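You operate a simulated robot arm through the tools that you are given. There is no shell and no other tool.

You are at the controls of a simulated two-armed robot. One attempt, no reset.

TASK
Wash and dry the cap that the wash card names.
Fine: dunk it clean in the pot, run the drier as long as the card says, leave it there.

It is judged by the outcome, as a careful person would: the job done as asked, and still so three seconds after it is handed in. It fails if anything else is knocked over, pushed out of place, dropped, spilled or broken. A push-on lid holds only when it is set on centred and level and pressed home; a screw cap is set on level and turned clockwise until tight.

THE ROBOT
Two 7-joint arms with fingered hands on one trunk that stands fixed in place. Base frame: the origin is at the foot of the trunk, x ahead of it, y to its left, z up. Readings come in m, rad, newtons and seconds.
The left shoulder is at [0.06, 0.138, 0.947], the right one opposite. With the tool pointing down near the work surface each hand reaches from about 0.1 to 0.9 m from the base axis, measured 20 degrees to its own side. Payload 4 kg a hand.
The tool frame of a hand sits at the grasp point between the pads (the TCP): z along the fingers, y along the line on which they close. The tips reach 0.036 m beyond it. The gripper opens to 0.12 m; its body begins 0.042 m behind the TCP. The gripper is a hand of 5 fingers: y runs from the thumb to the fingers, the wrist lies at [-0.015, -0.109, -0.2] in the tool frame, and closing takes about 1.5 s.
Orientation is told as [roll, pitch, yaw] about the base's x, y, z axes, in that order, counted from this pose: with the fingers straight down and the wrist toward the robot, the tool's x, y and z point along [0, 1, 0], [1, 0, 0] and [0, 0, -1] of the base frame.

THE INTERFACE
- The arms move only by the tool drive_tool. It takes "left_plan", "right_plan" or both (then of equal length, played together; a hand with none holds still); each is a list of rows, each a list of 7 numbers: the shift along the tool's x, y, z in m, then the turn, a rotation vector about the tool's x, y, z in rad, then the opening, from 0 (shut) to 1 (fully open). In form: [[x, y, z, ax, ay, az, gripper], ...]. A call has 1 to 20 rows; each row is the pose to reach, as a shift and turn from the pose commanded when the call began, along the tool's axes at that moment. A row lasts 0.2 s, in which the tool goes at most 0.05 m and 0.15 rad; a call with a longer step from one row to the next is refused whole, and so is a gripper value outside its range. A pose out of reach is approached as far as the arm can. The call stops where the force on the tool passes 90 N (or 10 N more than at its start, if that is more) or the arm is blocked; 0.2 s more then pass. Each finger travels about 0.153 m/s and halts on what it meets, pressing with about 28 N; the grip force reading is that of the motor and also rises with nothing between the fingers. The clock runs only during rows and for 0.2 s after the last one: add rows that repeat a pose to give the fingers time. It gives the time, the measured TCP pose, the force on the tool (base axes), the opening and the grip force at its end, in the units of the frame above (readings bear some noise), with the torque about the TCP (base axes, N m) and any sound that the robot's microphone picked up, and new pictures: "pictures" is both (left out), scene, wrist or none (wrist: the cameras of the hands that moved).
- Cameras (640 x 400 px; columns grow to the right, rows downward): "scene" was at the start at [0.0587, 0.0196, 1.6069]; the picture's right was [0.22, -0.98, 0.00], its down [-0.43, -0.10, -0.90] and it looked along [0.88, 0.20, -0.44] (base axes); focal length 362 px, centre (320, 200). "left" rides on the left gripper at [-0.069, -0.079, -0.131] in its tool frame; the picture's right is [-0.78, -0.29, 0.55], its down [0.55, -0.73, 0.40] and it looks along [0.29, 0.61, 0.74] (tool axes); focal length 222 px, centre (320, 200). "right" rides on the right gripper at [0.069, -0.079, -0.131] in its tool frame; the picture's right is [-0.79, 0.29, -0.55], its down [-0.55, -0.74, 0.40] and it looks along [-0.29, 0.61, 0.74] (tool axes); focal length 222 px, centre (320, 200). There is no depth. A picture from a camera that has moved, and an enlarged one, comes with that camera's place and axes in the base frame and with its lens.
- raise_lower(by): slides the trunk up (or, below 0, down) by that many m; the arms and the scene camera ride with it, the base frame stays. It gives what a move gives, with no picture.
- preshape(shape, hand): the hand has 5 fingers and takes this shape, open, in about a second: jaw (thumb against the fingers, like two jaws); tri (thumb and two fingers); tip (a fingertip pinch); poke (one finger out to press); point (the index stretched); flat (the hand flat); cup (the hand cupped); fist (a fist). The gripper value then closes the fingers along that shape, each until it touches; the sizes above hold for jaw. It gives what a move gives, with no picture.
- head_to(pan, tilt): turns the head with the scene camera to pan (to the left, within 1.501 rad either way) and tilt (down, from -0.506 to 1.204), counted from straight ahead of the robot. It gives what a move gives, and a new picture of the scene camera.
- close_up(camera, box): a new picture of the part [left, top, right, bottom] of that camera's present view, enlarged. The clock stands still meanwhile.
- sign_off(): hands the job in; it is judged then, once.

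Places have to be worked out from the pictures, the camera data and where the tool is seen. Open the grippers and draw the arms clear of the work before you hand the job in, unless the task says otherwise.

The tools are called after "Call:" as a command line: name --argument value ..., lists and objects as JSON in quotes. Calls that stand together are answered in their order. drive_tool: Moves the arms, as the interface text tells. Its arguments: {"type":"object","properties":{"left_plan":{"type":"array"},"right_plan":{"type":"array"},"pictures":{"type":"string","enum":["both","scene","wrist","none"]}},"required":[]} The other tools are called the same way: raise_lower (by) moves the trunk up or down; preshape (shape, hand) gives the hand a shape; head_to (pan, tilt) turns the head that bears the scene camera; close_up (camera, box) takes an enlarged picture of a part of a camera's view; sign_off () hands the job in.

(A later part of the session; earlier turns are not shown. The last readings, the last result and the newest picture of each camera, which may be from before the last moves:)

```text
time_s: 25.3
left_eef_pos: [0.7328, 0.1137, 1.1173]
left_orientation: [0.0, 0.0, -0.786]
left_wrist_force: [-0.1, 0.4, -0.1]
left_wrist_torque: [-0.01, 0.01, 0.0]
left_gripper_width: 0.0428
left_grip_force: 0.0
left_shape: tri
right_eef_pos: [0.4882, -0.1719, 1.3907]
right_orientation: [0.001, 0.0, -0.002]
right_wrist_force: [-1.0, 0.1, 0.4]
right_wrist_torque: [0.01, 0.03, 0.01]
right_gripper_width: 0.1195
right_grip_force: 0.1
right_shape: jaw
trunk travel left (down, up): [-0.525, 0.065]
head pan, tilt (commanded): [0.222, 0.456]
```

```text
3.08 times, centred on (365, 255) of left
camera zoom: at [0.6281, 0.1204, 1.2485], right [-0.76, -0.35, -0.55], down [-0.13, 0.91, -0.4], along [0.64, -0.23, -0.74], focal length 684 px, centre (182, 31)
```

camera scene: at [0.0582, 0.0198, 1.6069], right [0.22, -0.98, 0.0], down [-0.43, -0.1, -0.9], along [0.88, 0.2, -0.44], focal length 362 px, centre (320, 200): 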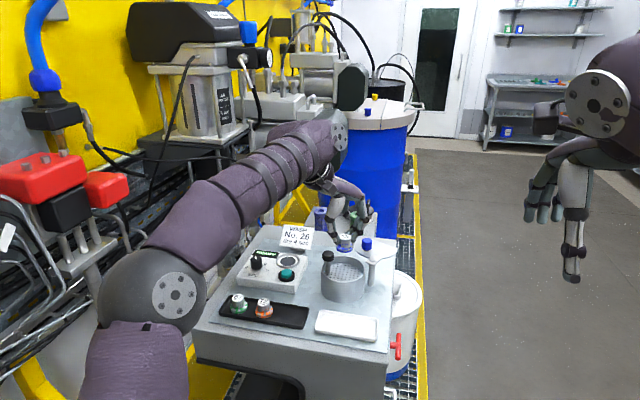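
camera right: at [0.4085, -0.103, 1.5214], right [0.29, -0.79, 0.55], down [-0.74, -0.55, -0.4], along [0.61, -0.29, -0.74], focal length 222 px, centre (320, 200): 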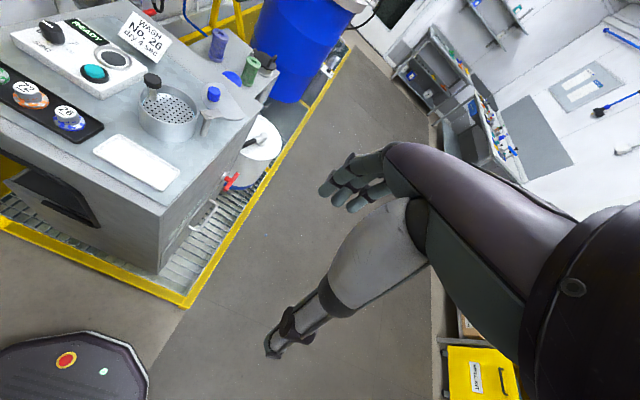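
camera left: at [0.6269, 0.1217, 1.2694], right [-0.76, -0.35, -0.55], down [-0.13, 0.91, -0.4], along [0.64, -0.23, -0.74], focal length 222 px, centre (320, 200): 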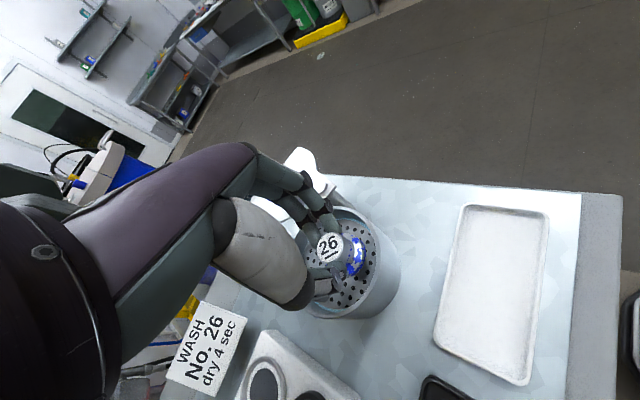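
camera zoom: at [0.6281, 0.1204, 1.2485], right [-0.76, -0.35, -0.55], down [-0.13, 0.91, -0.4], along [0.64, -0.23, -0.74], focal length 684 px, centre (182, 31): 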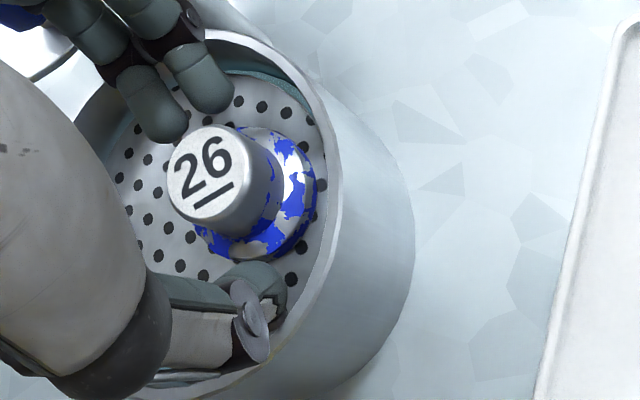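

The cap stands free and upright on the pan. I'll rise straight up and change the hand to the poke shape to press the plunger knob.

Call:
drive_tool --left_plan '[[0, 0, -0.02, 0, 0, 0, 0.36], [0, 0, -0.05, 0, 0, 0, 0.36], [0, 0, -0.09, 0, 0, 0, 0.36], [0, 0, -0.13, 0, 0, 0, 0.36], [0, 0, -0.15, 0, 0, 0, 0.36]]' --pictures "none"

Call:
preshape --shape "poke" --hand "left"

Call:
drive_tool --left_plan '[[0, 0, 0, 0, 0, 0, 0], [0, 0, 0, 0, 0, 0, 0], [0, 0, 0, 0, 0, 0, 0], [0, 0, 0, 0, 0, 0, 0], [0, 0, 0, 0, 0, 0, 0]]' --pictures "both"

Call:
close_up --camera "scene" --box '[290, 170, 410, 300]'

Call:
close_up --camera "left" --box '[230, 120, 430, 320]'

Call:
close_up --camera "right" --box '[80, 0, 260, 130]'

```text
time_s: 26.5
left_eef_pos: [0.7334, 0.1132, 1.2669]
left_orientation: [0.0, -0.001, -0.786]
left_wrist_force: [0.3, -0.5, 0.7]
left_wrist_torque: [0.01, 0.01, 0.01]
left_gripper_width: 0.043
left_grip_force: 0.0
left_shape: tri
right_eef_pos: [0.4886, -0.1726, 1.3901]
right_orientation: [0.001, 0.0, -0.001]
right_wrist_force: [0.8, 0.1, -0.6]
right_wrist_torque: [-0.02, -0.01, 0.01]
right_gripper_width: 0.1196
right_grip_force: 0.1
right_shape: jaw
trunk travel left (down, up): [-0.525, 0.065]
head pan, tilt (commanded): [0.222, 0.456]
```

```text
time_s: 27.4
left_eef_pos: [0.7322, 0.113, 1.2656]
left_orientation: [0.0, 0.0, -0.785]
left_wrist_force: [-0.5, 0.3, -0.5]
left_wrist_torque: [0.0, 0.0, 0.0]
left_gripper_width: 0.0
left_grip_force: 0.1
left_shape: poke
right_eef_pos: [0.4869, -0.1728, 1.3904]
right_orientation: [0.002, 0.0, 0.0]
right_wrist_force: [0.7, 0.0, 0.0]
right_wrist_torque: [0.01, -0.01, 0.03]
right_gripper_width: 0.1195
right_grip_force: 0.0
right_shape: jaw
trunk travel left (down, up): [-0.525, 0.065]
head pan, tilt (commanded): [0.222, 0.456]
```

```text
time_s: 28.6
left_eef_pos: [0.7322, 0.1133, 1.2657]
left_orientation: [-0.001, 0.0, -0.785]
left_wrist_force: [0.3, 0.1, -0.6]
left_wrist_torque: [0.01, 0.02, -0.01]
left_gripper_width: 0.0003
left_grip_force: 0.1
left_shape: poke
right_eef_pos: [0.4867, -0.1726, 1.3909]
right_orientation: [0.0, 0.001, -0.001]
right_wrist_force: [0.6, 0.2, -0.3]
right_wrist_torque: [-0.01, -0.01, 0.0]
right_gripper_width: 0.1198
right_grip_force: 0.1
right_shape: jaw
trunk travel left (down, up): [-0.525, 0.065]
head pan, tilt (commanded): [0.222, 0.456]
camera scene: at [0.0588, 0.0195, 1.6068], right [0.22, -0.98, 0.0], down [-0.43, -0.1, -0.9], along [0.88, 0.2, -0.44], focal length 362 px, centre (320, 200)
camera left: at [0.6283, 0.1202, 1.3977], right [-0.76, -0.35, -0.55], down [-0.13, 0.91, -0.4], along [0.64, -0.23, -0.74], focal length 222 px, centre (320, 200)
```

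scene: 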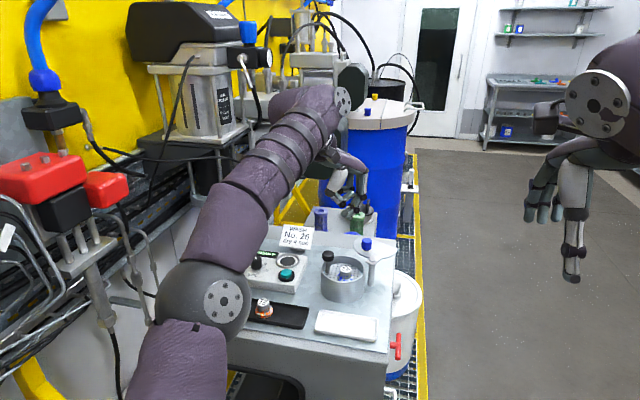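
left: 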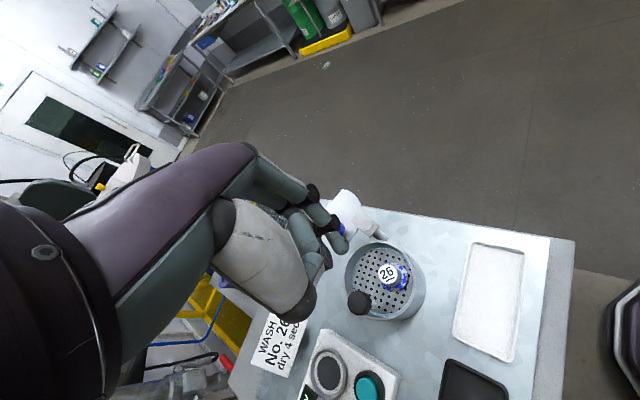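

```text
3.08 times, centred on (350, 235) of scene
camera zoom: at [0.0588, 0.0195, 1.6068], right [0.22, -0.98, 0.0], down [-0.43, -0.1, -0.9], along [0.88, 0.2, -0.44], focal length 1112 px, centre (228, 92)
```

zoom: 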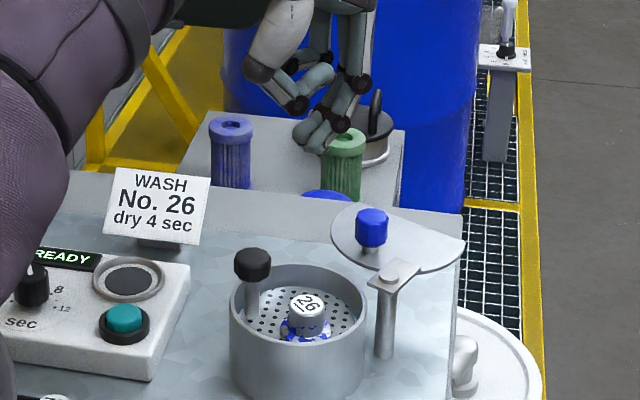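

```text
2.00 times, centred on (330, 220) of left
camera zoom: at [0.6283, 0.1202, 1.3977], right [-0.76, -0.35, -0.55], down [-0.13, 0.91, -0.4], along [0.64, -0.23, -0.74], focal length 444 px, centre (300, 160)
```

zoom: 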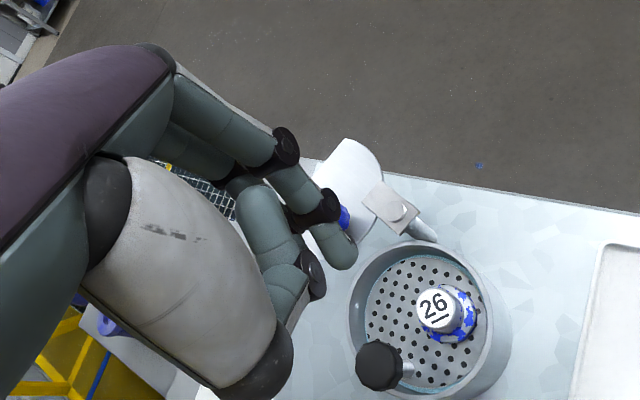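

```text
3.08 times, centred on (170, 65) of right
camera zoom: at [0.4081, -0.1026, 1.5215], right [0.29, -0.79, 0.55], down [-0.74, -0.55, -0.4], along [0.61, -0.29, -0.74], focal length 684 px, centre (782, 615)
```

zoom: 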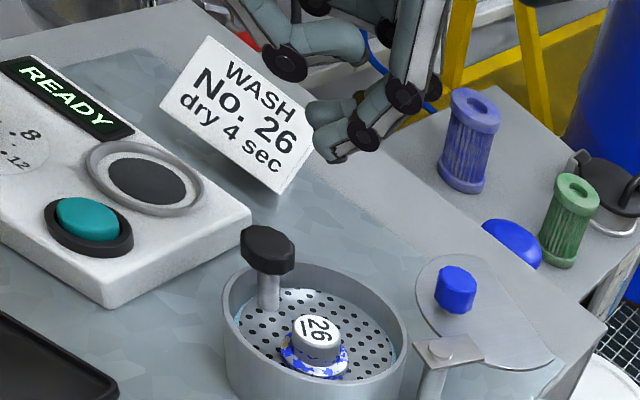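

In the poke shape, the fingertip sits on the tool axis 36 mm past the TCP (confirmed from two cameras). The plunger knob refines to about (0.746, 0.154, top 1.126). I'll go above it at yaw 0.

Call:
drive_tool --left_plan '[[0.006, -0.003, 0.0, 0, 0, -0.131, 0], [0.013, -0.006, 0.01, 0, 0, -0.262, 0], [0.019, -0.0095, 0.03, 0, 0, -0.393, 0], [0.026, -0.013, 0.05, 0, 0, -0.524, 0], [0.032, -0.016, 0.07, 0, 0, -0.654, 0], [0.0385, -0.019, 0.083, 0, 0, -0.785, 0], [0.0385, -0.019, 0.083, 0, 0, -0.785, 0]]' --pictures "both"

Call:
close_up --camera "scene" --box '[290, 200, 410, 310]'

Call:
close_up --camera "left" --box '[250, 130, 430, 310]'

Call:
close_up --camera "right" --box '[100, 20, 240, 130]'

```text
time_s: 30.2
left_eef_pos: [0.7449, 0.1546, 1.1838]
left_orientation: [0.002, 0.001, 0.001]
left_wrist_force: [-0.3, 0.0, 0.8]
left_wrist_torque: [0.04, 0.02, -0.02]
left_gripper_width: 0.0
left_grip_force: 0.0
left_shape: poke
right_eef_pos: [0.4875, -0.1733, 1.3906]
right_orientation: [0.0, -0.001, 0.002]
right_wrist_force: [0.3, 0.0, -0.8]
right_wrist_torque: [-0.03, 0.02, -0.01]
right_gripper_width: 0.1197
right_grip_force: 0.1
right_shape: jaw
trunk travel left (down, up): [-0.525, 0.065]
head pan, tilt (commanded): [0.222, 0.456]
camera scene: at [0.0586, 0.0197, 1.6069], right [0.22, -0.98, 0.0], down [-0.43, -0.1, -0.9], along [0.88, 0.2, -0.44], focal length 362 px, centre (320, 200)
camera left: at [0.6671, 0.0854, 1.3149], right [-0.29, -0.79, -0.55], down [-0.74, 0.55, -0.4], along [0.61, 0.29, -0.74], focal length 222 px, centre (320, 200)
```

scene: 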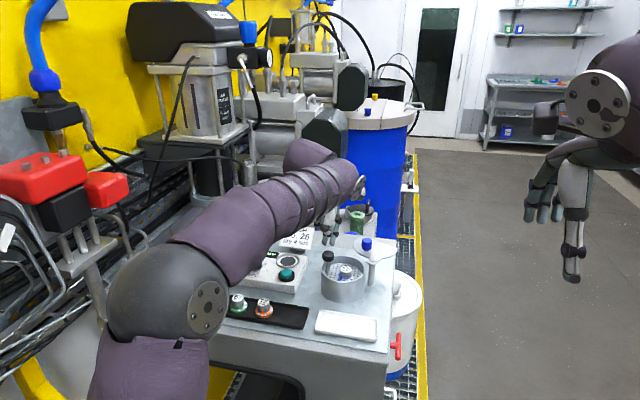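
left: 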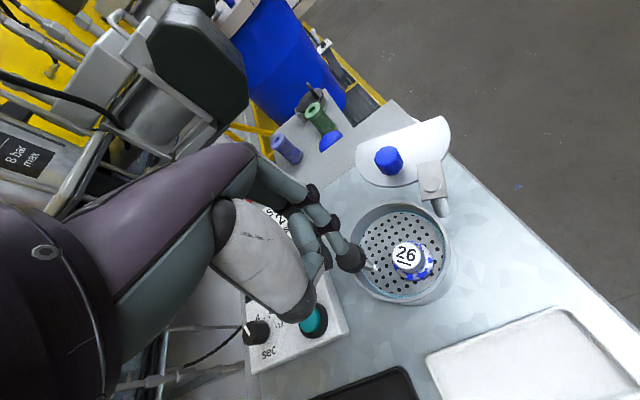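

```text
3.64 times, centred on (350, 255) of scene
camera zoom: at [0.0586, 0.0197, 1.6069], right [0.22, -0.98, 0.0], down [-0.43, -0.1, -0.9], along [0.88, 0.2, -0.44], focal length 1314 px, centre (211, 0)
```

zoom: 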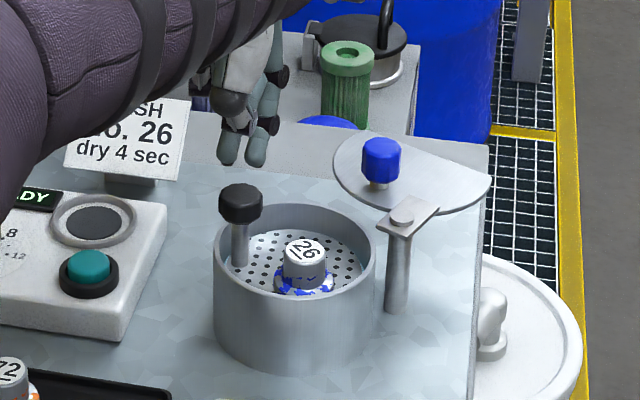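

```text
2.22 times, centred on (340, 220) of left
camera zoom: at [0.6671, 0.0854, 1.3149], right [-0.29, -0.79, -0.55], down [-0.74, 0.55, -0.4], along [0.61, 0.29, -0.74], focal length 494 px, centre (276, 156)
```

zoom: 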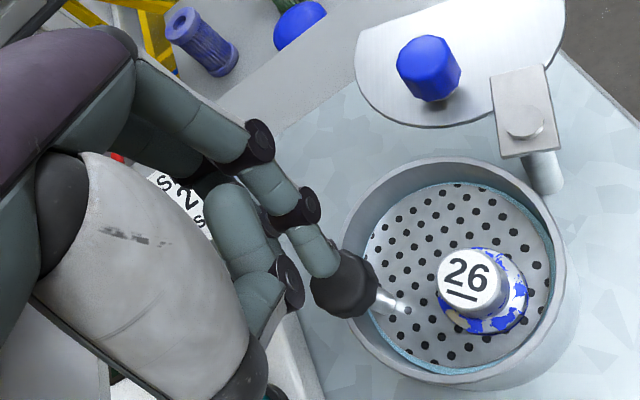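

```text
3.64 times, centred on (170, 75) of right
camera zoom: at [0.4079, -0.1024, 1.5216], right [0.29, -0.78, 0.55], down [-0.74, -0.55, -0.4], along [0.61, -0.29, -0.74], focal length 808 px, centre (866, 654)
```

zoom: 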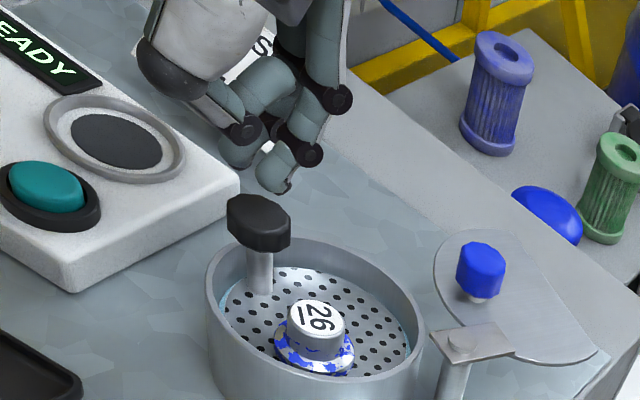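

The fingertip axis falls on the knob's centre within about 2 mm. I'll press down slowly to about 20 mm of plunger travel, and check force and picture.

Call:
drive_tool --left_plan '[[0, 0.001, 0.01, 0, 0, 0, 0], [0, 0.001, 0.018, 0, 0, 0, 0], [0, 0.001, 0.024, 0, 0, 0, 0], [0, 0.001, 0.03, 0, 0, 0, 0], [0, 0.001, 0.036, 0, 0, 0, 0], [0, 0.001, 0.042, 0, 0, 0, 0], [0, 0.001, 0.042, 0, 0, 0, 0]]' --pictures "wrist"

Call:
close_up --camera "scene" --box '[310, 220, 390, 290]'

Call:
close_up --camera "right" --box '[120, 50, 220, 130]'

Call:
close_up --camera "left" --box '[300, 170, 460, 310]'

```text
time_s: 31.8
left_eef_pos: [0.7469, 0.1548, 1.1408]
left_orientation: [0.0, 0.0, -0.001]
left_wrist_force: [0.0, -0.9, 2.8]
left_wrist_torque: [0.02, -0.01, 0.0]
left_gripper_width: 0.0
left_grip_force: 0.1
left_shape: poke
right_eef_pos: [0.4875, -0.1727, 1.3905]
right_orientation: [0.001, -0.001, 0.001]
right_wrist_force: [-1.3, -0.7, 0.1]
right_wrist_torque: [-0.01, -0.02, 0.0]
right_gripper_width: 0.1199
right_grip_force: 0.1
right_shape: jaw
trunk travel left (down, up): [-0.525, 0.065]
head pan, tilt (commanded): [0.222, 0.456]
camera left: at [0.6681, 0.0853, 1.2735], right [-0.29, -0.78, -0.55], down [-0.73, 0.55, -0.4], along [0.61, 0.29, -0.74], focal length 222 px, centre (320, 200)
```

left: 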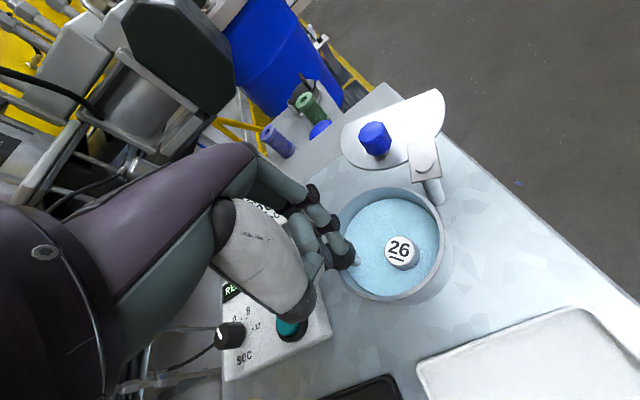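

```text
5.71 times, centred on (350, 255) of scene
camera zoom: at [0.0585, 0.0195, 1.6069], right [0.22, -0.98, 0.0], down [-0.43, -0.1, -0.9], along [0.88, 0.2, -0.44], focal length 2066 px, centre (149, -114)
```

zoom: 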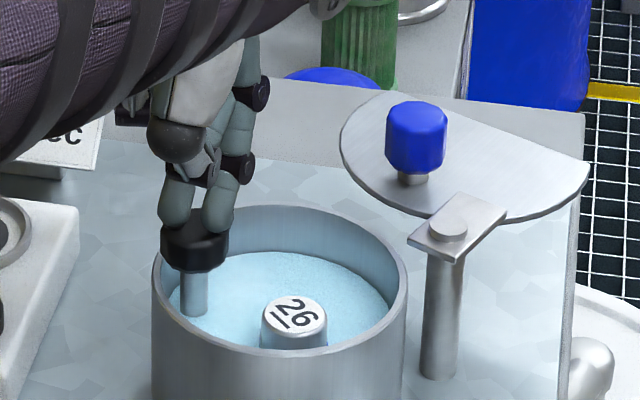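

```text
5.00 times, centred on (170, 90) of right
camera zoom: at [0.4079, -0.1026, 1.5216], right [0.29, -0.79, 0.55], down [-0.74, -0.55, -0.4], along [0.61, -0.29, -0.74], focal length 1111 px, centre (1070, 750)
```

zoom: 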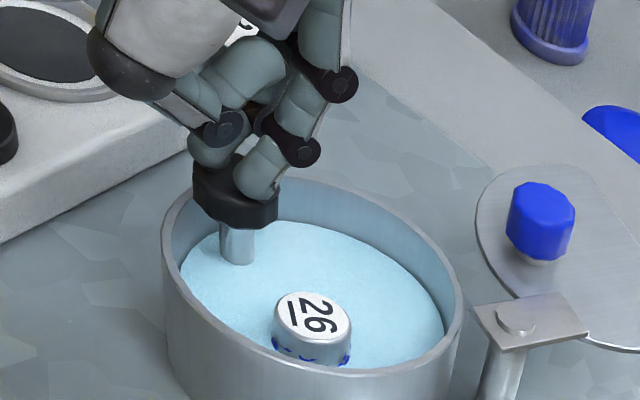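

```text
2.86 times, centred on (380, 240) of left
camera zoom: at [0.6681, 0.0853, 1.2735], right [-0.29, -0.78, -0.55], down [-0.73, 0.55, -0.4], along [0.61, 0.29, -0.74], focal length 635 px, centre (149, 86)
```

zoom: 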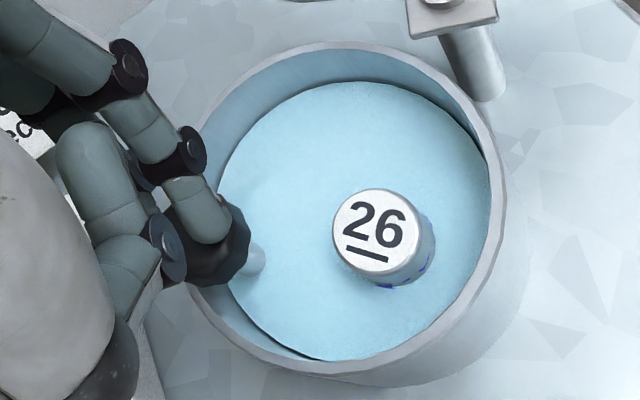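

The cap is going under, and the spring is soft (about 3 N). The thumb tip beside the index will come close to the pot rim, so I'll press only 11 mm more and look.

Call:
drive_tool --left_plan '[[-0.002, 0, 0.004, 0, 0, 0, 0], [-0.003, 0, 0.008, 0, 0, 0, 0], [-0.003, 0, 0.011, 0, 0, 0, 0], [-0.003, 0, 0.011, 0, 0, 0, 0]]' --pictures "wrist"

Call:
close_up --camera "scene" --box '[310, 220, 390, 290]'

Call:
close_up --camera "right" --box '[120, 50, 220, 130]'

Call:
close_up --camera "left" --box '[300, 170, 460, 310]'

```text
time_s: 32.8
left_eef_pos: [0.7463, 0.1522, 1.1319]
left_orientation: [0.001, 0.0, 0.0]
left_wrist_force: [0.9, 1.8, 4.4]
left_wrist_torque: [0.03, -0.09, 0.01]
left_gripper_width: 0.0002
left_grip_force: 0.1
left_shape: poke
right_eef_pos: [0.4867, -0.1734, 1.3899]
right_orientation: [-0.001, -0.001, -0.001]
right_wrist_force: [-0.4, 0.8, 0.1]
right_wrist_torque: [0.01, 0.01, -0.01]
right_gripper_width: 0.1198
right_grip_force: 0.1
right_shape: jaw
trunk travel left (down, up): [-0.525, 0.065]
head pan, tilt (commanded): [0.222, 0.456]
camera left: at [0.6674, 0.0824, 1.2624], right [-0.29, -0.78, -0.55], down [-0.73, 0.55, -0.4], along [0.61, 0.29, -0.74], focal length 222 px, centre (320, 200)
```

left: 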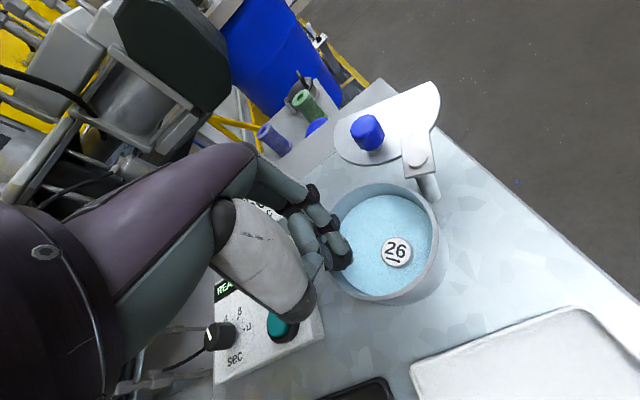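

```text
5.71 times, centred on (350, 255) of scene
camera zoom: at [0.0585, 0.0195, 1.6069], right [0.22, -0.98, 0.0], down [-0.43, -0.1, -0.9], along [0.88, 0.2, -0.44], focal length 2066 px, centre (149, -114)
```

zoom: 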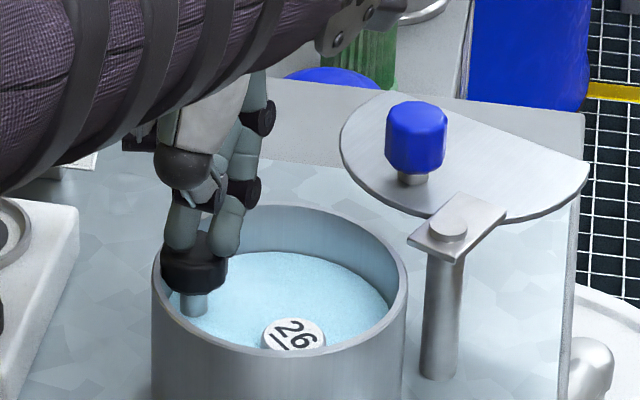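

```text
5.00 times, centred on (170, 90) of right
camera zoom: at [0.4078, -0.1026, 1.5216], right [0.29, -0.79, 0.55], down [-0.74, -0.55, -0.4], along [0.61, -0.29, -0.74], focal length 1111 px, centre (1070, 750)
```

zoom: 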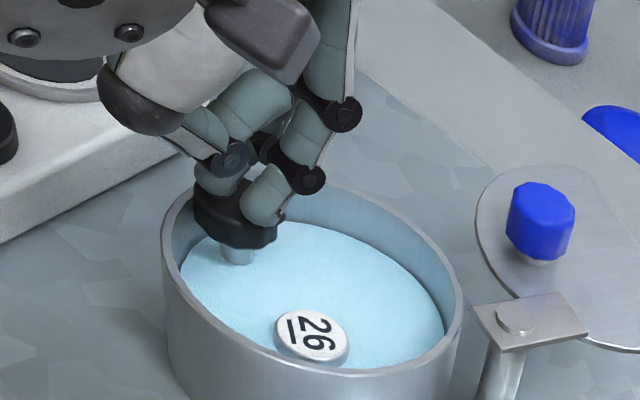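

```text
2.86 times, centred on (380, 240) of left
camera zoom: at [0.6674, 0.0824, 1.2624], right [-0.29, -0.78, -0.55], down [-0.73, 0.55, -0.4], along [0.61, 0.29, -0.74], focal length 635 px, centre (149, 86)
```

zoom: 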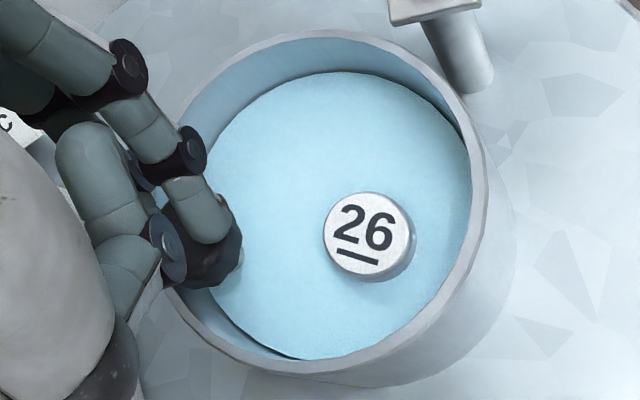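

The cap is almost under with the force at just 4 N, and the thumb stays within the knob's footprint. I'll press about 8 mm more for full submersion, then hold briefly.

Call:
drive_tool --left_plan '[[-0.001, 0, 0.003, 0, 0, 0, 0], [-0.001, 0, 0.006, 0, 0, 0, 0], [-0.001, 0, 0.009, 0, 0, 0, 0], [-0.001, 0, 0.009, 0, 0, 0, 0]]' --pictures "wrist"

Call:
close_up --camera "scene" --box '[310, 220, 390, 290]'

Call:
close_up --camera "right" --box '[120, 50, 220, 130]'

Call:
close_up --camera "left" --box '[300, 170, 460, 310]'

```text
time_s: 33.8
left_eef_pos: [0.7465, 0.1506, 1.1248]
left_orientation: [-0.001, -0.004, 0.001]
left_wrist_force: [0.2, 0.6, 14.4]
left_wrist_torque: [-0.07, -0.06, 0.03]
left_gripper_width: 0.0001
left_grip_force: 0.1
left_shape: poke
right_eef_pos: [0.4862, -0.1735, 1.39]
right_orientation: [0.0, -0.001, 0.0]
right_wrist_force: [0.2, -0.5, -0.4]
right_wrist_torque: [0.03, -0.01, -0.02]
right_gripper_width: 0.1196
right_grip_force: 0.1
right_shape: jaw
trunk travel left (down, up): [-0.525, 0.065]
head pan, tilt (commanded): [0.222, 0.456]
camera left: at [0.6671, 0.0815, 1.2556], right [-0.29, -0.79, -0.55], down [-0.73, 0.55, -0.4], along [0.62, 0.29, -0.73], focal length 222 px, centre (320, 200)
```

left: 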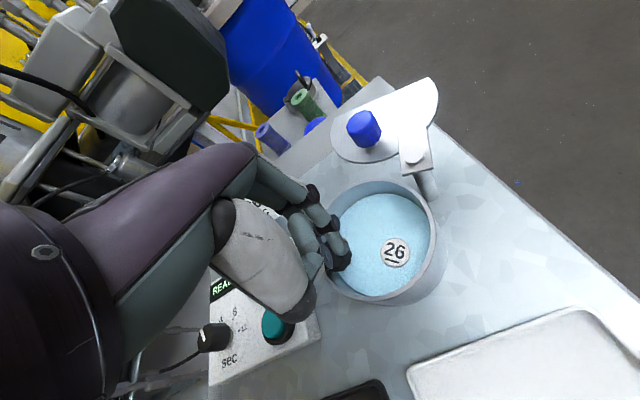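

```text
5.71 times, centred on (350, 255) of scene
camera zoom: at [0.0573, 0.0193, 1.6071], right [0.22, -0.98, 0.0], down [-0.43, -0.1, -0.9], along [0.88, 0.2, -0.44], focal length 2066 px, centre (149, -114)
```

zoom: 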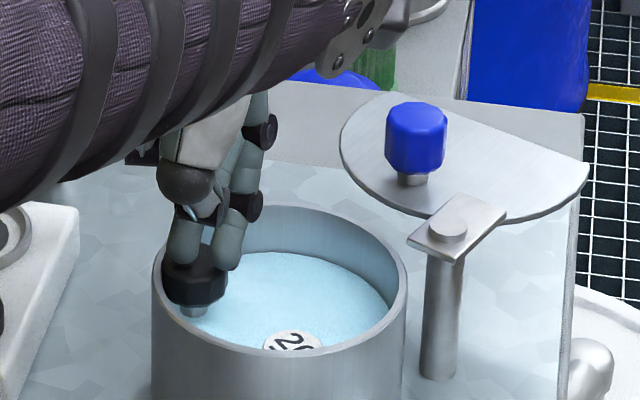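

```text
5.00 times, centred on (170, 90) of right
camera zoom: at [0.4066, -0.1028, 1.5221], right [0.29, -0.79, 0.55], down [-0.73, -0.55, -0.4], along [0.61, -0.29, -0.74], focal length 1111 px, centre (1070, 750)
```

zoom: 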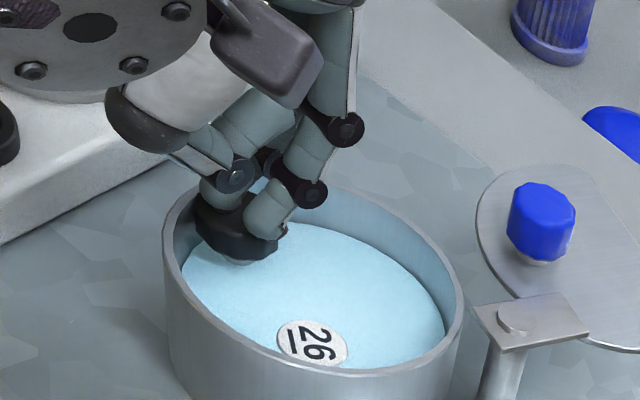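

```text
2.86 times, centred on (380, 240) of left
camera zoom: at [0.6671, 0.0815, 1.2556], right [-0.29, -0.79, -0.55], down [-0.73, 0.55, -0.4], along [0.62, 0.29, -0.73], focal length 635 px, centre (149, 86)
```

zoom: 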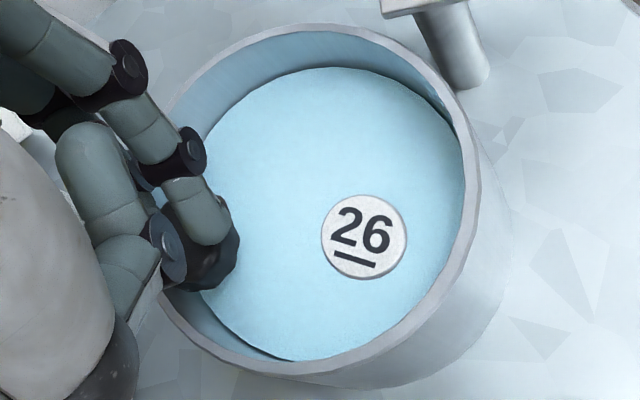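

The force rose to 14 N, so the plunger has bottomed with the cap fully down and its top at the liquid surface. I'll hold there about 2 s, then raise slowly and check whether the cap is clean.

Call:
drive_tool --left_plan '[[0, 0, 0, 0, 0, 0, 0], [0, 0, 0, 0, 0, 0, 0], [0, 0, 0, 0, 0, 0, 0], [0, 0, 0, 0, 0, 0, 0], [0, 0, 0, 0, 0, 0, 0], [0, 0, 0, 0, 0, 0, 0], [0, 0, 0, 0, 0, 0, 0], [0, 0, 0, 0, 0, 0, 0], [0, 0, -0.006, 0, 0, 0, 0], [0, 0, -0.012, 0, 0, 0, 0], [0, 0, -0.018, 0, 0, 0, 0], [0, 0, -0.024, 0, 0, 0, 0], [0, 0, -0.03, 0, 0, 0, 0], [0, 0, -0.036, 0, 0, 0, 0], [0, 0, -0.042, 0, 0, 0, 0], [0, 0, -0.048, 0, 0, 0, 0], [0, 0, -0.058, 0, 0, 0, 0]]' --pictures "wrist"

Call:
close_up --camera "scene" --box '[310, 220, 390, 290]'

Call:
close_up --camera "right" --box '[120, 50, 220, 130]'

Call:
close_up --camera "left" --box '[300, 170, 460, 310]'

```text
time_s: 37.4
left_eef_pos: [0.7481, 0.1512, 1.1802]
left_orientation: [0.001, 0.001, 0.0]
left_wrist_force: [-0.4, -0.7, -0.6]
left_wrist_torque: [-0.02, 0.02, 0.01]
left_gripper_width: 0.0001
left_grip_force: 0.0
left_shape: poke
right_eef_pos: [0.4866, -0.1735, 1.3898]
right_orientation: [-0.001, 0.0, 0.001]
right_wrist_force: [-0.5, -0.2, -0.6]
right_wrist_torque: [0.0, 0.01, -0.02]
right_gripper_width: 0.1199
right_grip_force: 0.1
right_shape: jaw
trunk travel left (down, up): [-0.525, 0.065]
head pan, tilt (commanded): [0.222, 0.456]
camera left: at [0.6691, 0.0814, 1.3112], right [-0.29, -0.78, -0.55], down [-0.74, 0.55, -0.4], along [0.61, 0.29, -0.74], focal length 222 px, centre (320, 200)
```

left: 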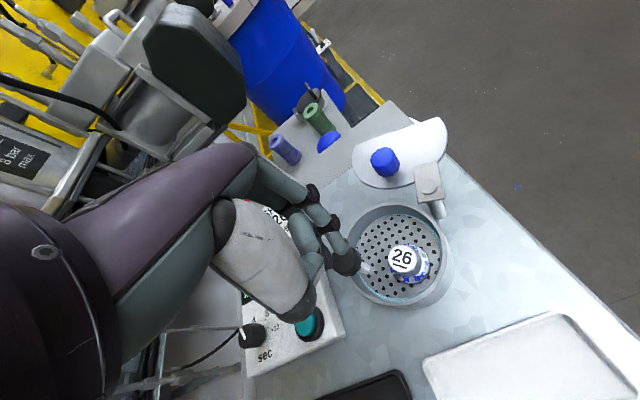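

```text
5.71 times, centred on (350, 255) of scene
camera zoom: at [0.0587, 0.0195, 1.6068], right [0.22, -0.98, 0.0], down [-0.43, -0.1, -0.9], along [0.88, 0.2, -0.44], focal length 2066 px, centre (149, -114)
```

zoom: 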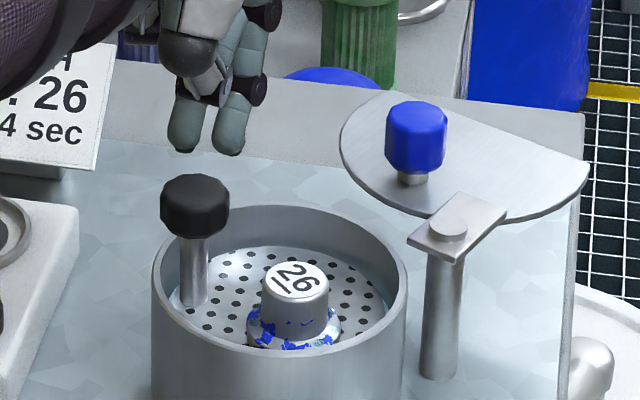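

```text
5.00 times, centred on (170, 90) of right
camera zoom: at [0.408, -0.1027, 1.5216], right [0.29, -0.79, 0.55], down [-0.74, -0.55, -0.4], along [0.61, -0.29, -0.74], focal length 1111 px, centre (1070, 750)
```

zoom: 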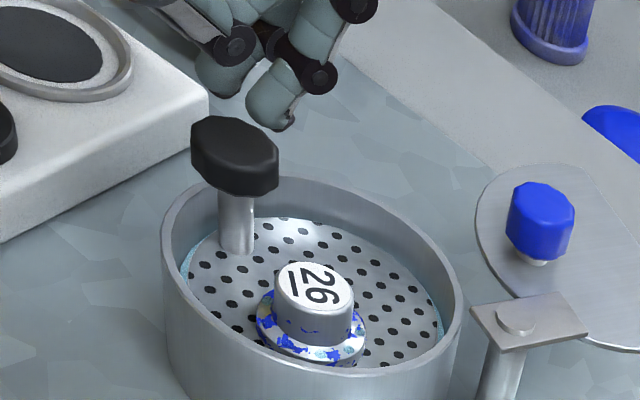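

```text
2.86 times, centred on (380, 240) of left
camera zoom: at [0.6691, 0.0814, 1.3112], right [-0.29, -0.78, -0.55], down [-0.74, 0.55, -0.4], along [0.61, 0.29, -0.74], focal length 635 px, centre (149, 86)
```

zoom: 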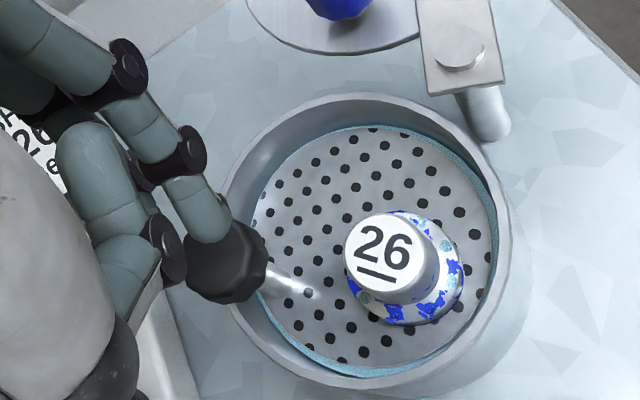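

The pan sprang back up. Part of the blue has washed off, but some remains, so it needs more dunking. I'll dunk again the same way with a longer hold.

Call:
drive_tool --left_plan '[[0, 0, 0.015, 0, 0, 0, 0], [0, 0, 0.024, 0, 0, 0, 0], [0, 0, 0.032, 0, 0, 0, 0], [0, 0, 0.04, 0, 0, 0, 0], [0, 0, 0.048, 0, 0, 0, 0], [0, 0, 0.055, 0, 0, 0, 0], [0, 0, 0.058, 0, 0, 0, 0], [0, 0, 0.058, 0, 0, 0, 0], [0, 0, 0.058, 0, 0, 0, 0], [0, 0, 0.058, 0, 0, 0, 0], [0, 0, 0.058, 0, 0, 0, 0], [0, 0, 0.058, 0, 0, 0, 0], [0, 0, 0.058, 0, 0, 0, 0], [0, 0, 0.05, 0, 0, 0, 0], [0, 0, 0.042, 0, 0, 0, 0], [0, 0, 0.034, 0, 0, 0, 0], [0, 0, 0.026, 0, 0, 0, 0], [0, 0, 0.018, 0, 0, 0, 0], [0, 0, 0.008, 0, 0, 0, 0], [0, 0, 0, 0, 0, 0, 0]]' --pictures "none"

Call:
close_up --camera "right" --box '[120, 50, 220, 130]'

Call:
close_up --camera "left" --box '[300, 170, 460, 310]'

Call:
close_up --camera "scene" --box '[320, 245, 380, 285]'

```text
time_s: 41.6
left_eef_pos: [0.7467, 0.1515, 1.1799]
left_orientation: [0.001, 0.0, 0.0]
left_wrist_force: [0.8, 0.0, -0.1]
left_wrist_torque: [-0.01, -0.02, -0.01]
left_gripper_width: 0.0
left_grip_force: 0.0
left_shape: poke
right_eef_pos: [0.4876, -0.1719, 1.3897]
right_orientation: [0.0, 0.0, 0.001]
right_wrist_force: [0.5, -0.6, 0.1]
right_wrist_torque: [-0.01, -0.03, 0.04]
right_gripper_width: 0.1198
right_grip_force: 0.1
right_shape: jaw
trunk travel left (down, up): [-0.525, 0.065]
head pan, tilt (commanded): [0.222, 0.456]
```

```text
5.00 times, centred on (170, 90) of right
camera zoom: at [0.4081, -0.1026, 1.5215], right [0.29, -0.79, 0.55], down [-0.74, -0.55, -0.4], along [0.61, -0.29, -0.74], focal length 1111 px, centre (1070, 750)
```

zoom: 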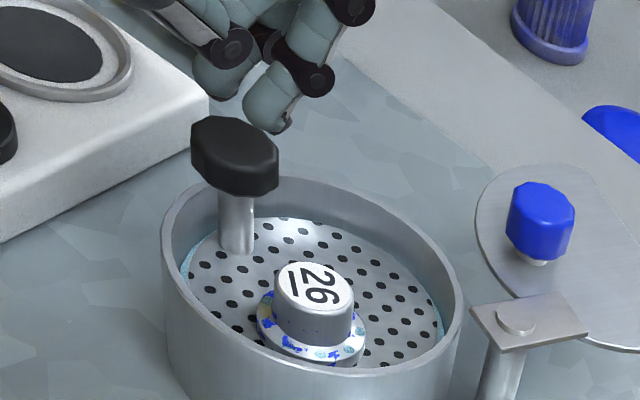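

```text
2.86 times, centred on (380, 240) of left
camera zoom: at [0.6678, 0.0815, 1.3107], right [-0.29, -0.79, -0.55], down [-0.74, 0.55, -0.4], along [0.61, 0.29, -0.74], focal length 635 px, centre (149, 86)
```

zoom: 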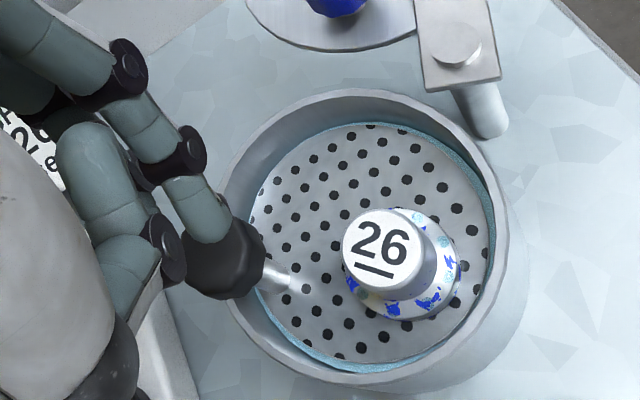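

```text
10.00 times, centred on (350, 265) of scene
camera zoom: at [0.0588, 0.0195, 1.6068], right [0.22, -0.98, 0.0], down [-0.43, -0.1, -0.9], along [0.88, 0.2, -0.44], focal length 3615 px, centre (20, -450)
```

zoom: 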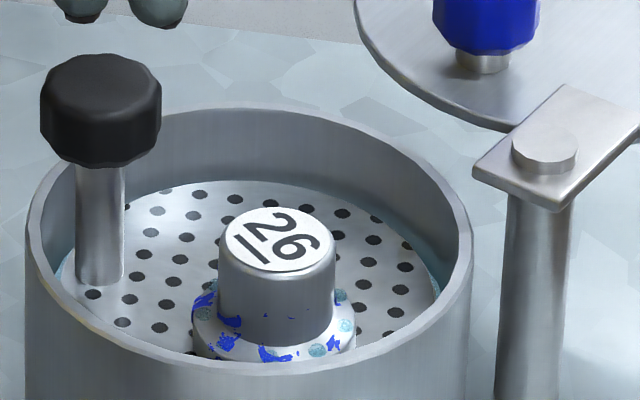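

There's less blue again, so each dunk is clearly removing some. I'll do a third dunk.

Call:
drive_tool --left_plan '[[0, 0, 0.015, 0, 0, 0, 0], [0, 0, 0.024, 0, 0, 0, 0], [0, 0, 0.032, 0, 0, 0, 0], [0, 0, 0.04, 0, 0, 0, 0], [0, 0, 0.048, 0, 0, 0, 0], [0, 0, 0.055, 0, 0, 0, 0], [0, 0, 0.058, 0, 0, 0, 0], [0, 0, 0.058, 0, 0, 0, 0], [0, 0, 0.058, 0, 0, 0, 0], [0, 0, 0.058, 0, 0, 0, 0], [0, 0, 0.058, 0, 0, 0, 0], [0, 0, 0.058, 0, 0, 0, 0], [0, 0, 0.058, 0, 0, 0, 0], [0, 0, 0.05, 0, 0, 0, 0], [0, 0, 0.042, 0, 0, 0, 0], [0, 0, 0.034, 0, 0, 0, 0], [0, 0, 0.026, 0, 0, 0, 0], [0, 0, 0.018, 0, 0, 0, 0], [0, 0, 0.008, 0, 0, 0, 0], [0, 0, 0, 0, 0, 0, 0]]' --pictures "none"

Call:
close_up --camera "right" --box '[120, 50, 220, 130]'

Call:
close_up --camera "left" --box '[340, 190, 440, 280]'

Call:
close_up --camera "scene" --box '[320, 245, 380, 285]'

```text
time_s: 45.8
left_eef_pos: [0.7472, 0.1504, 1.1816]
left_orientation: [0.0, -0.002, 0.0]
left_wrist_force: [-0.1, 0.0, -0.2]
left_wrist_torque: [0.01, 0.03, 0.05]
left_gripper_width: 0.0
left_grip_force: 0.1
left_shape: poke
right_eef_pos: [0.4873, -0.1737, 1.3889]
right_orientation: [0.0, 0.001, -0.001]
right_wrist_force: [0.1, 0.2, 0.7]
right_wrist_torque: [0.01, 0.05, 0.04]
right_gripper_width: 0.1194
right_grip_force: 0.0
right_shape: jaw
trunk travel left (down, up): [-0.525, 0.065]
head pan, tilt (commanded): [0.222, 0.456]
```

```text
5.00 times, centred on (170, 90) of right
camera zoom: at [0.408, -0.1027, 1.5216], right [0.29, -0.79, 0.55], down [-0.74, -0.55, -0.4], along [0.61, -0.29, -0.74], focal length 1111 px, centre (1070, 750)
```

zoom: 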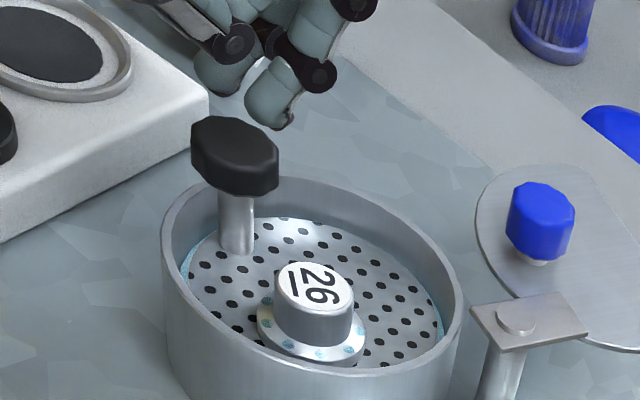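

```text
4.44 times, centred on (390, 235) of left
camera zoom: at [0.6682, 0.0812, 1.3126], right [-0.29, -0.79, -0.55], down [-0.73, 0.55, -0.4], along [0.61, 0.29, -0.74], focal length 987 px, centre (9, 44)
```

zoom: 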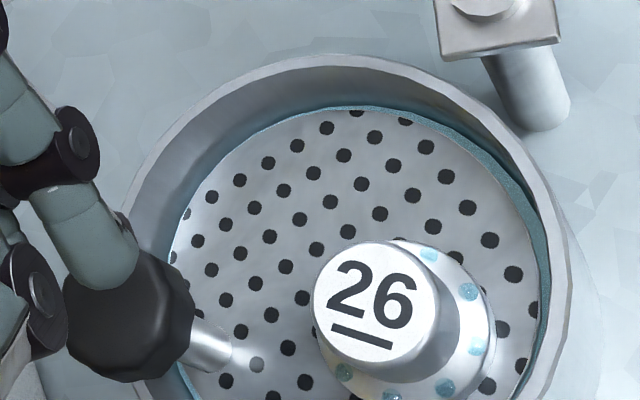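

```text
10.00 times, centred on (350, 265) of scene
camera zoom: at [0.0587, 0.0195, 1.6068], right [0.22, -0.98, 0.0], down [-0.43, -0.1, -0.9], along [0.88, 0.2, -0.44], focal length 3615 px, centre (20, -450)
```

zoom: 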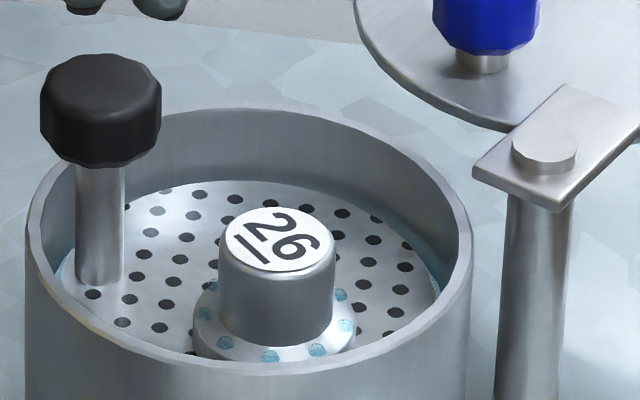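

The cap is now clean, with only water drops on its brim. I'll rise, return the hand to tri, and line up over the cap at yaw −45° as before.

Call:
drive_tool --left_plan '[[0, 0, -0.04, 0, 0, 0, 0], [0, 0, -0.08, 0, 0, 0, 0], [-0.006, -0.003, -0.085, 0, 0, 0.131, 0], [-0.013, -0.005, -0.085, 0, 0, 0.262, 0], [-0.019, -0.008, -0.085, 0, 0, 0.393, 0], [-0.026, -0.01, -0.085, 0, 0, 0.524, 0], [-0.032, -0.013, -0.085, 0, 0, 0.654, 0], [-0.038, -0.015, -0.085, 0, 0, 0.785, 0], [-0.038, -0.015, -0.085, 0, 0, 0.785, 0]]' --pictures "none"

Call:
preshape --shape "tri" --hand "left"

Call:
drive_tool --left_plan '[[0, 0, 0.0, 0, 0, 0, 0.6], [0, 0, 0.015, 0, 0, 0, 0.45], [0, 0, 0.03, 0, 0, 0, 0.4], [0, 0, 0.045, 0, 0, 0, 0.38], [0, 0, 0.06, 0, 0, 0, 0.38], [0, 0, 0.06, 0, 0, 0, 0.38]]' --pictures "wrist"

Call:
close_up --camera "left" --box '[300, 190, 430, 320]'

Call:
close_up --camera "right" --box '[110, 30, 230, 130]'

Call:
close_up --camera "scene" --box '[300, 200, 400, 290]'

```text
time_s: 47.8
left_eef_pos: [0.7312, 0.1128, 1.265]
left_orientation: [0.001, 0.0, -0.788]
left_wrist_force: [-0.3, 0.2, -0.6]
left_wrist_torque: [0.03, 0.01, -0.01]
left_gripper_width: 0.0
left_grip_force: 0.0
left_shape: poke
right_eef_pos: [0.4873, -0.1717, 1.3903]
right_orientation: [0.0, 0.0, 0.002]
right_wrist_force: [-0.3, 0.3, -0.8]
right_wrist_torque: [0.0, -0.03, -0.04]
right_gripper_width: 0.1199
right_grip_force: 0.1
right_shape: jaw
trunk travel left (down, up): [-0.525, 0.065]
head pan, tilt (commanded): [0.222, 0.456]
```

```text
time_s: 48.7
left_eef_pos: [0.7325, 0.1124, 1.2652]
left_orientation: [-0.001, 0.0, -0.786]
left_wrist_force: [-1.2, -0.2, -0.5]
left_wrist_torque: [-0.02, -0.01, -0.01]
left_gripper_width: 0.12
left_grip_force: 0.0
left_shape: tri
right_eef_pos: [0.487, -0.1725, 1.3906]
right_orientation: [0.0, -0.001, 0.0]
right_wrist_force: [-1.0, 0.0, -0.4]
right_wrist_torque: [0.0, 0.02, 0.0]
right_gripper_width: 0.1199
right_grip_force: 0.0
right_shape: jaw
trunk travel left (down, up): [-0.525, 0.065]
head pan, tilt (commanded): [0.222, 0.456]
```

```text
time_s: 50.1
left_eef_pos: [0.7316, 0.1121, 1.2057]
left_orientation: [0.0, 0.001, -0.784]
left_wrist_force: [-0.1, 0.4, 0.2]
left_wrist_torque: [0.01, -0.01, 0.01]
left_gripper_width: 0.0457
left_grip_force: 0.0
left_shape: tri
right_eef_pos: [0.4877, -0.1733, 1.3902]
right_orientation: [0.0, 0.0, -0.001]
right_wrist_force: [-0.6, -0.8, 0.6]
right_wrist_torque: [0.03, 0.02, -0.02]
right_gripper_width: 0.1197
right_grip_force: 0.1
right_shape: jaw
trunk travel left (down, up): [-0.525, 0.065]
head pan, tilt (commanded): [0.222, 0.456]
camera left: at [0.6269, 0.1184, 1.3363], right [-0.76, -0.35, -0.55], down [-0.13, 0.91, -0.4], along [0.64, -0.23, -0.74], focal length 222 px, centre (320, 200)
```

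left: 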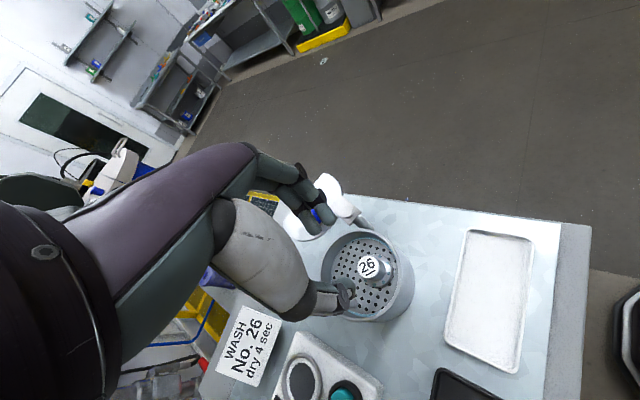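

```text
3.08 times, centred on (365, 255) of left
camera zoom: at [0.6269, 0.1184, 1.3363], right [-0.76, -0.35, -0.55], down [-0.13, 0.91, -0.4], along [0.64, -0.23, -0.74], focal length 684 px, centre (182, 31)
```

zoom: 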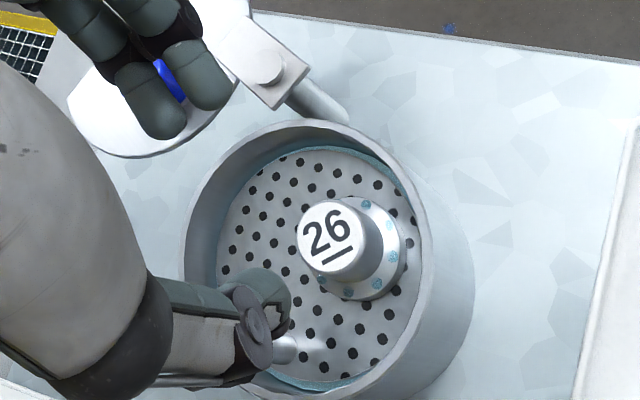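

```text
4.00 times, centred on (170, 80) of right
camera zoom: at [0.408, -0.1027, 1.5216], right [0.29, -0.79, 0.55], down [-0.74, -0.55, -0.4], along [0.61, -0.29, -0.74], focal length 888 px, centre (920, 680)
```

zoom: 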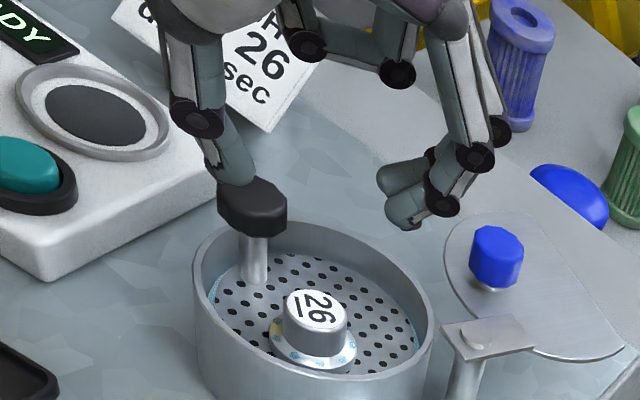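

```text
4.44 times, centred on (350, 245) of scene
camera zoom: at [0.0587, 0.0195, 1.6069], right [0.22, -0.98, 0.0], down [-0.43, -0.1, -0.9], along [0.88, 0.2, -0.44], focal length 1606 px, centre (187, 0)
```

zoom: 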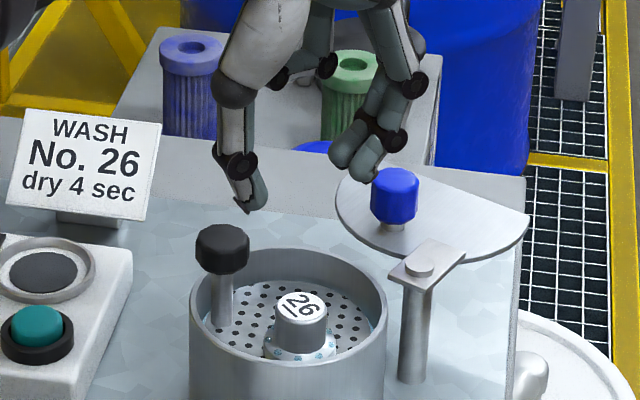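

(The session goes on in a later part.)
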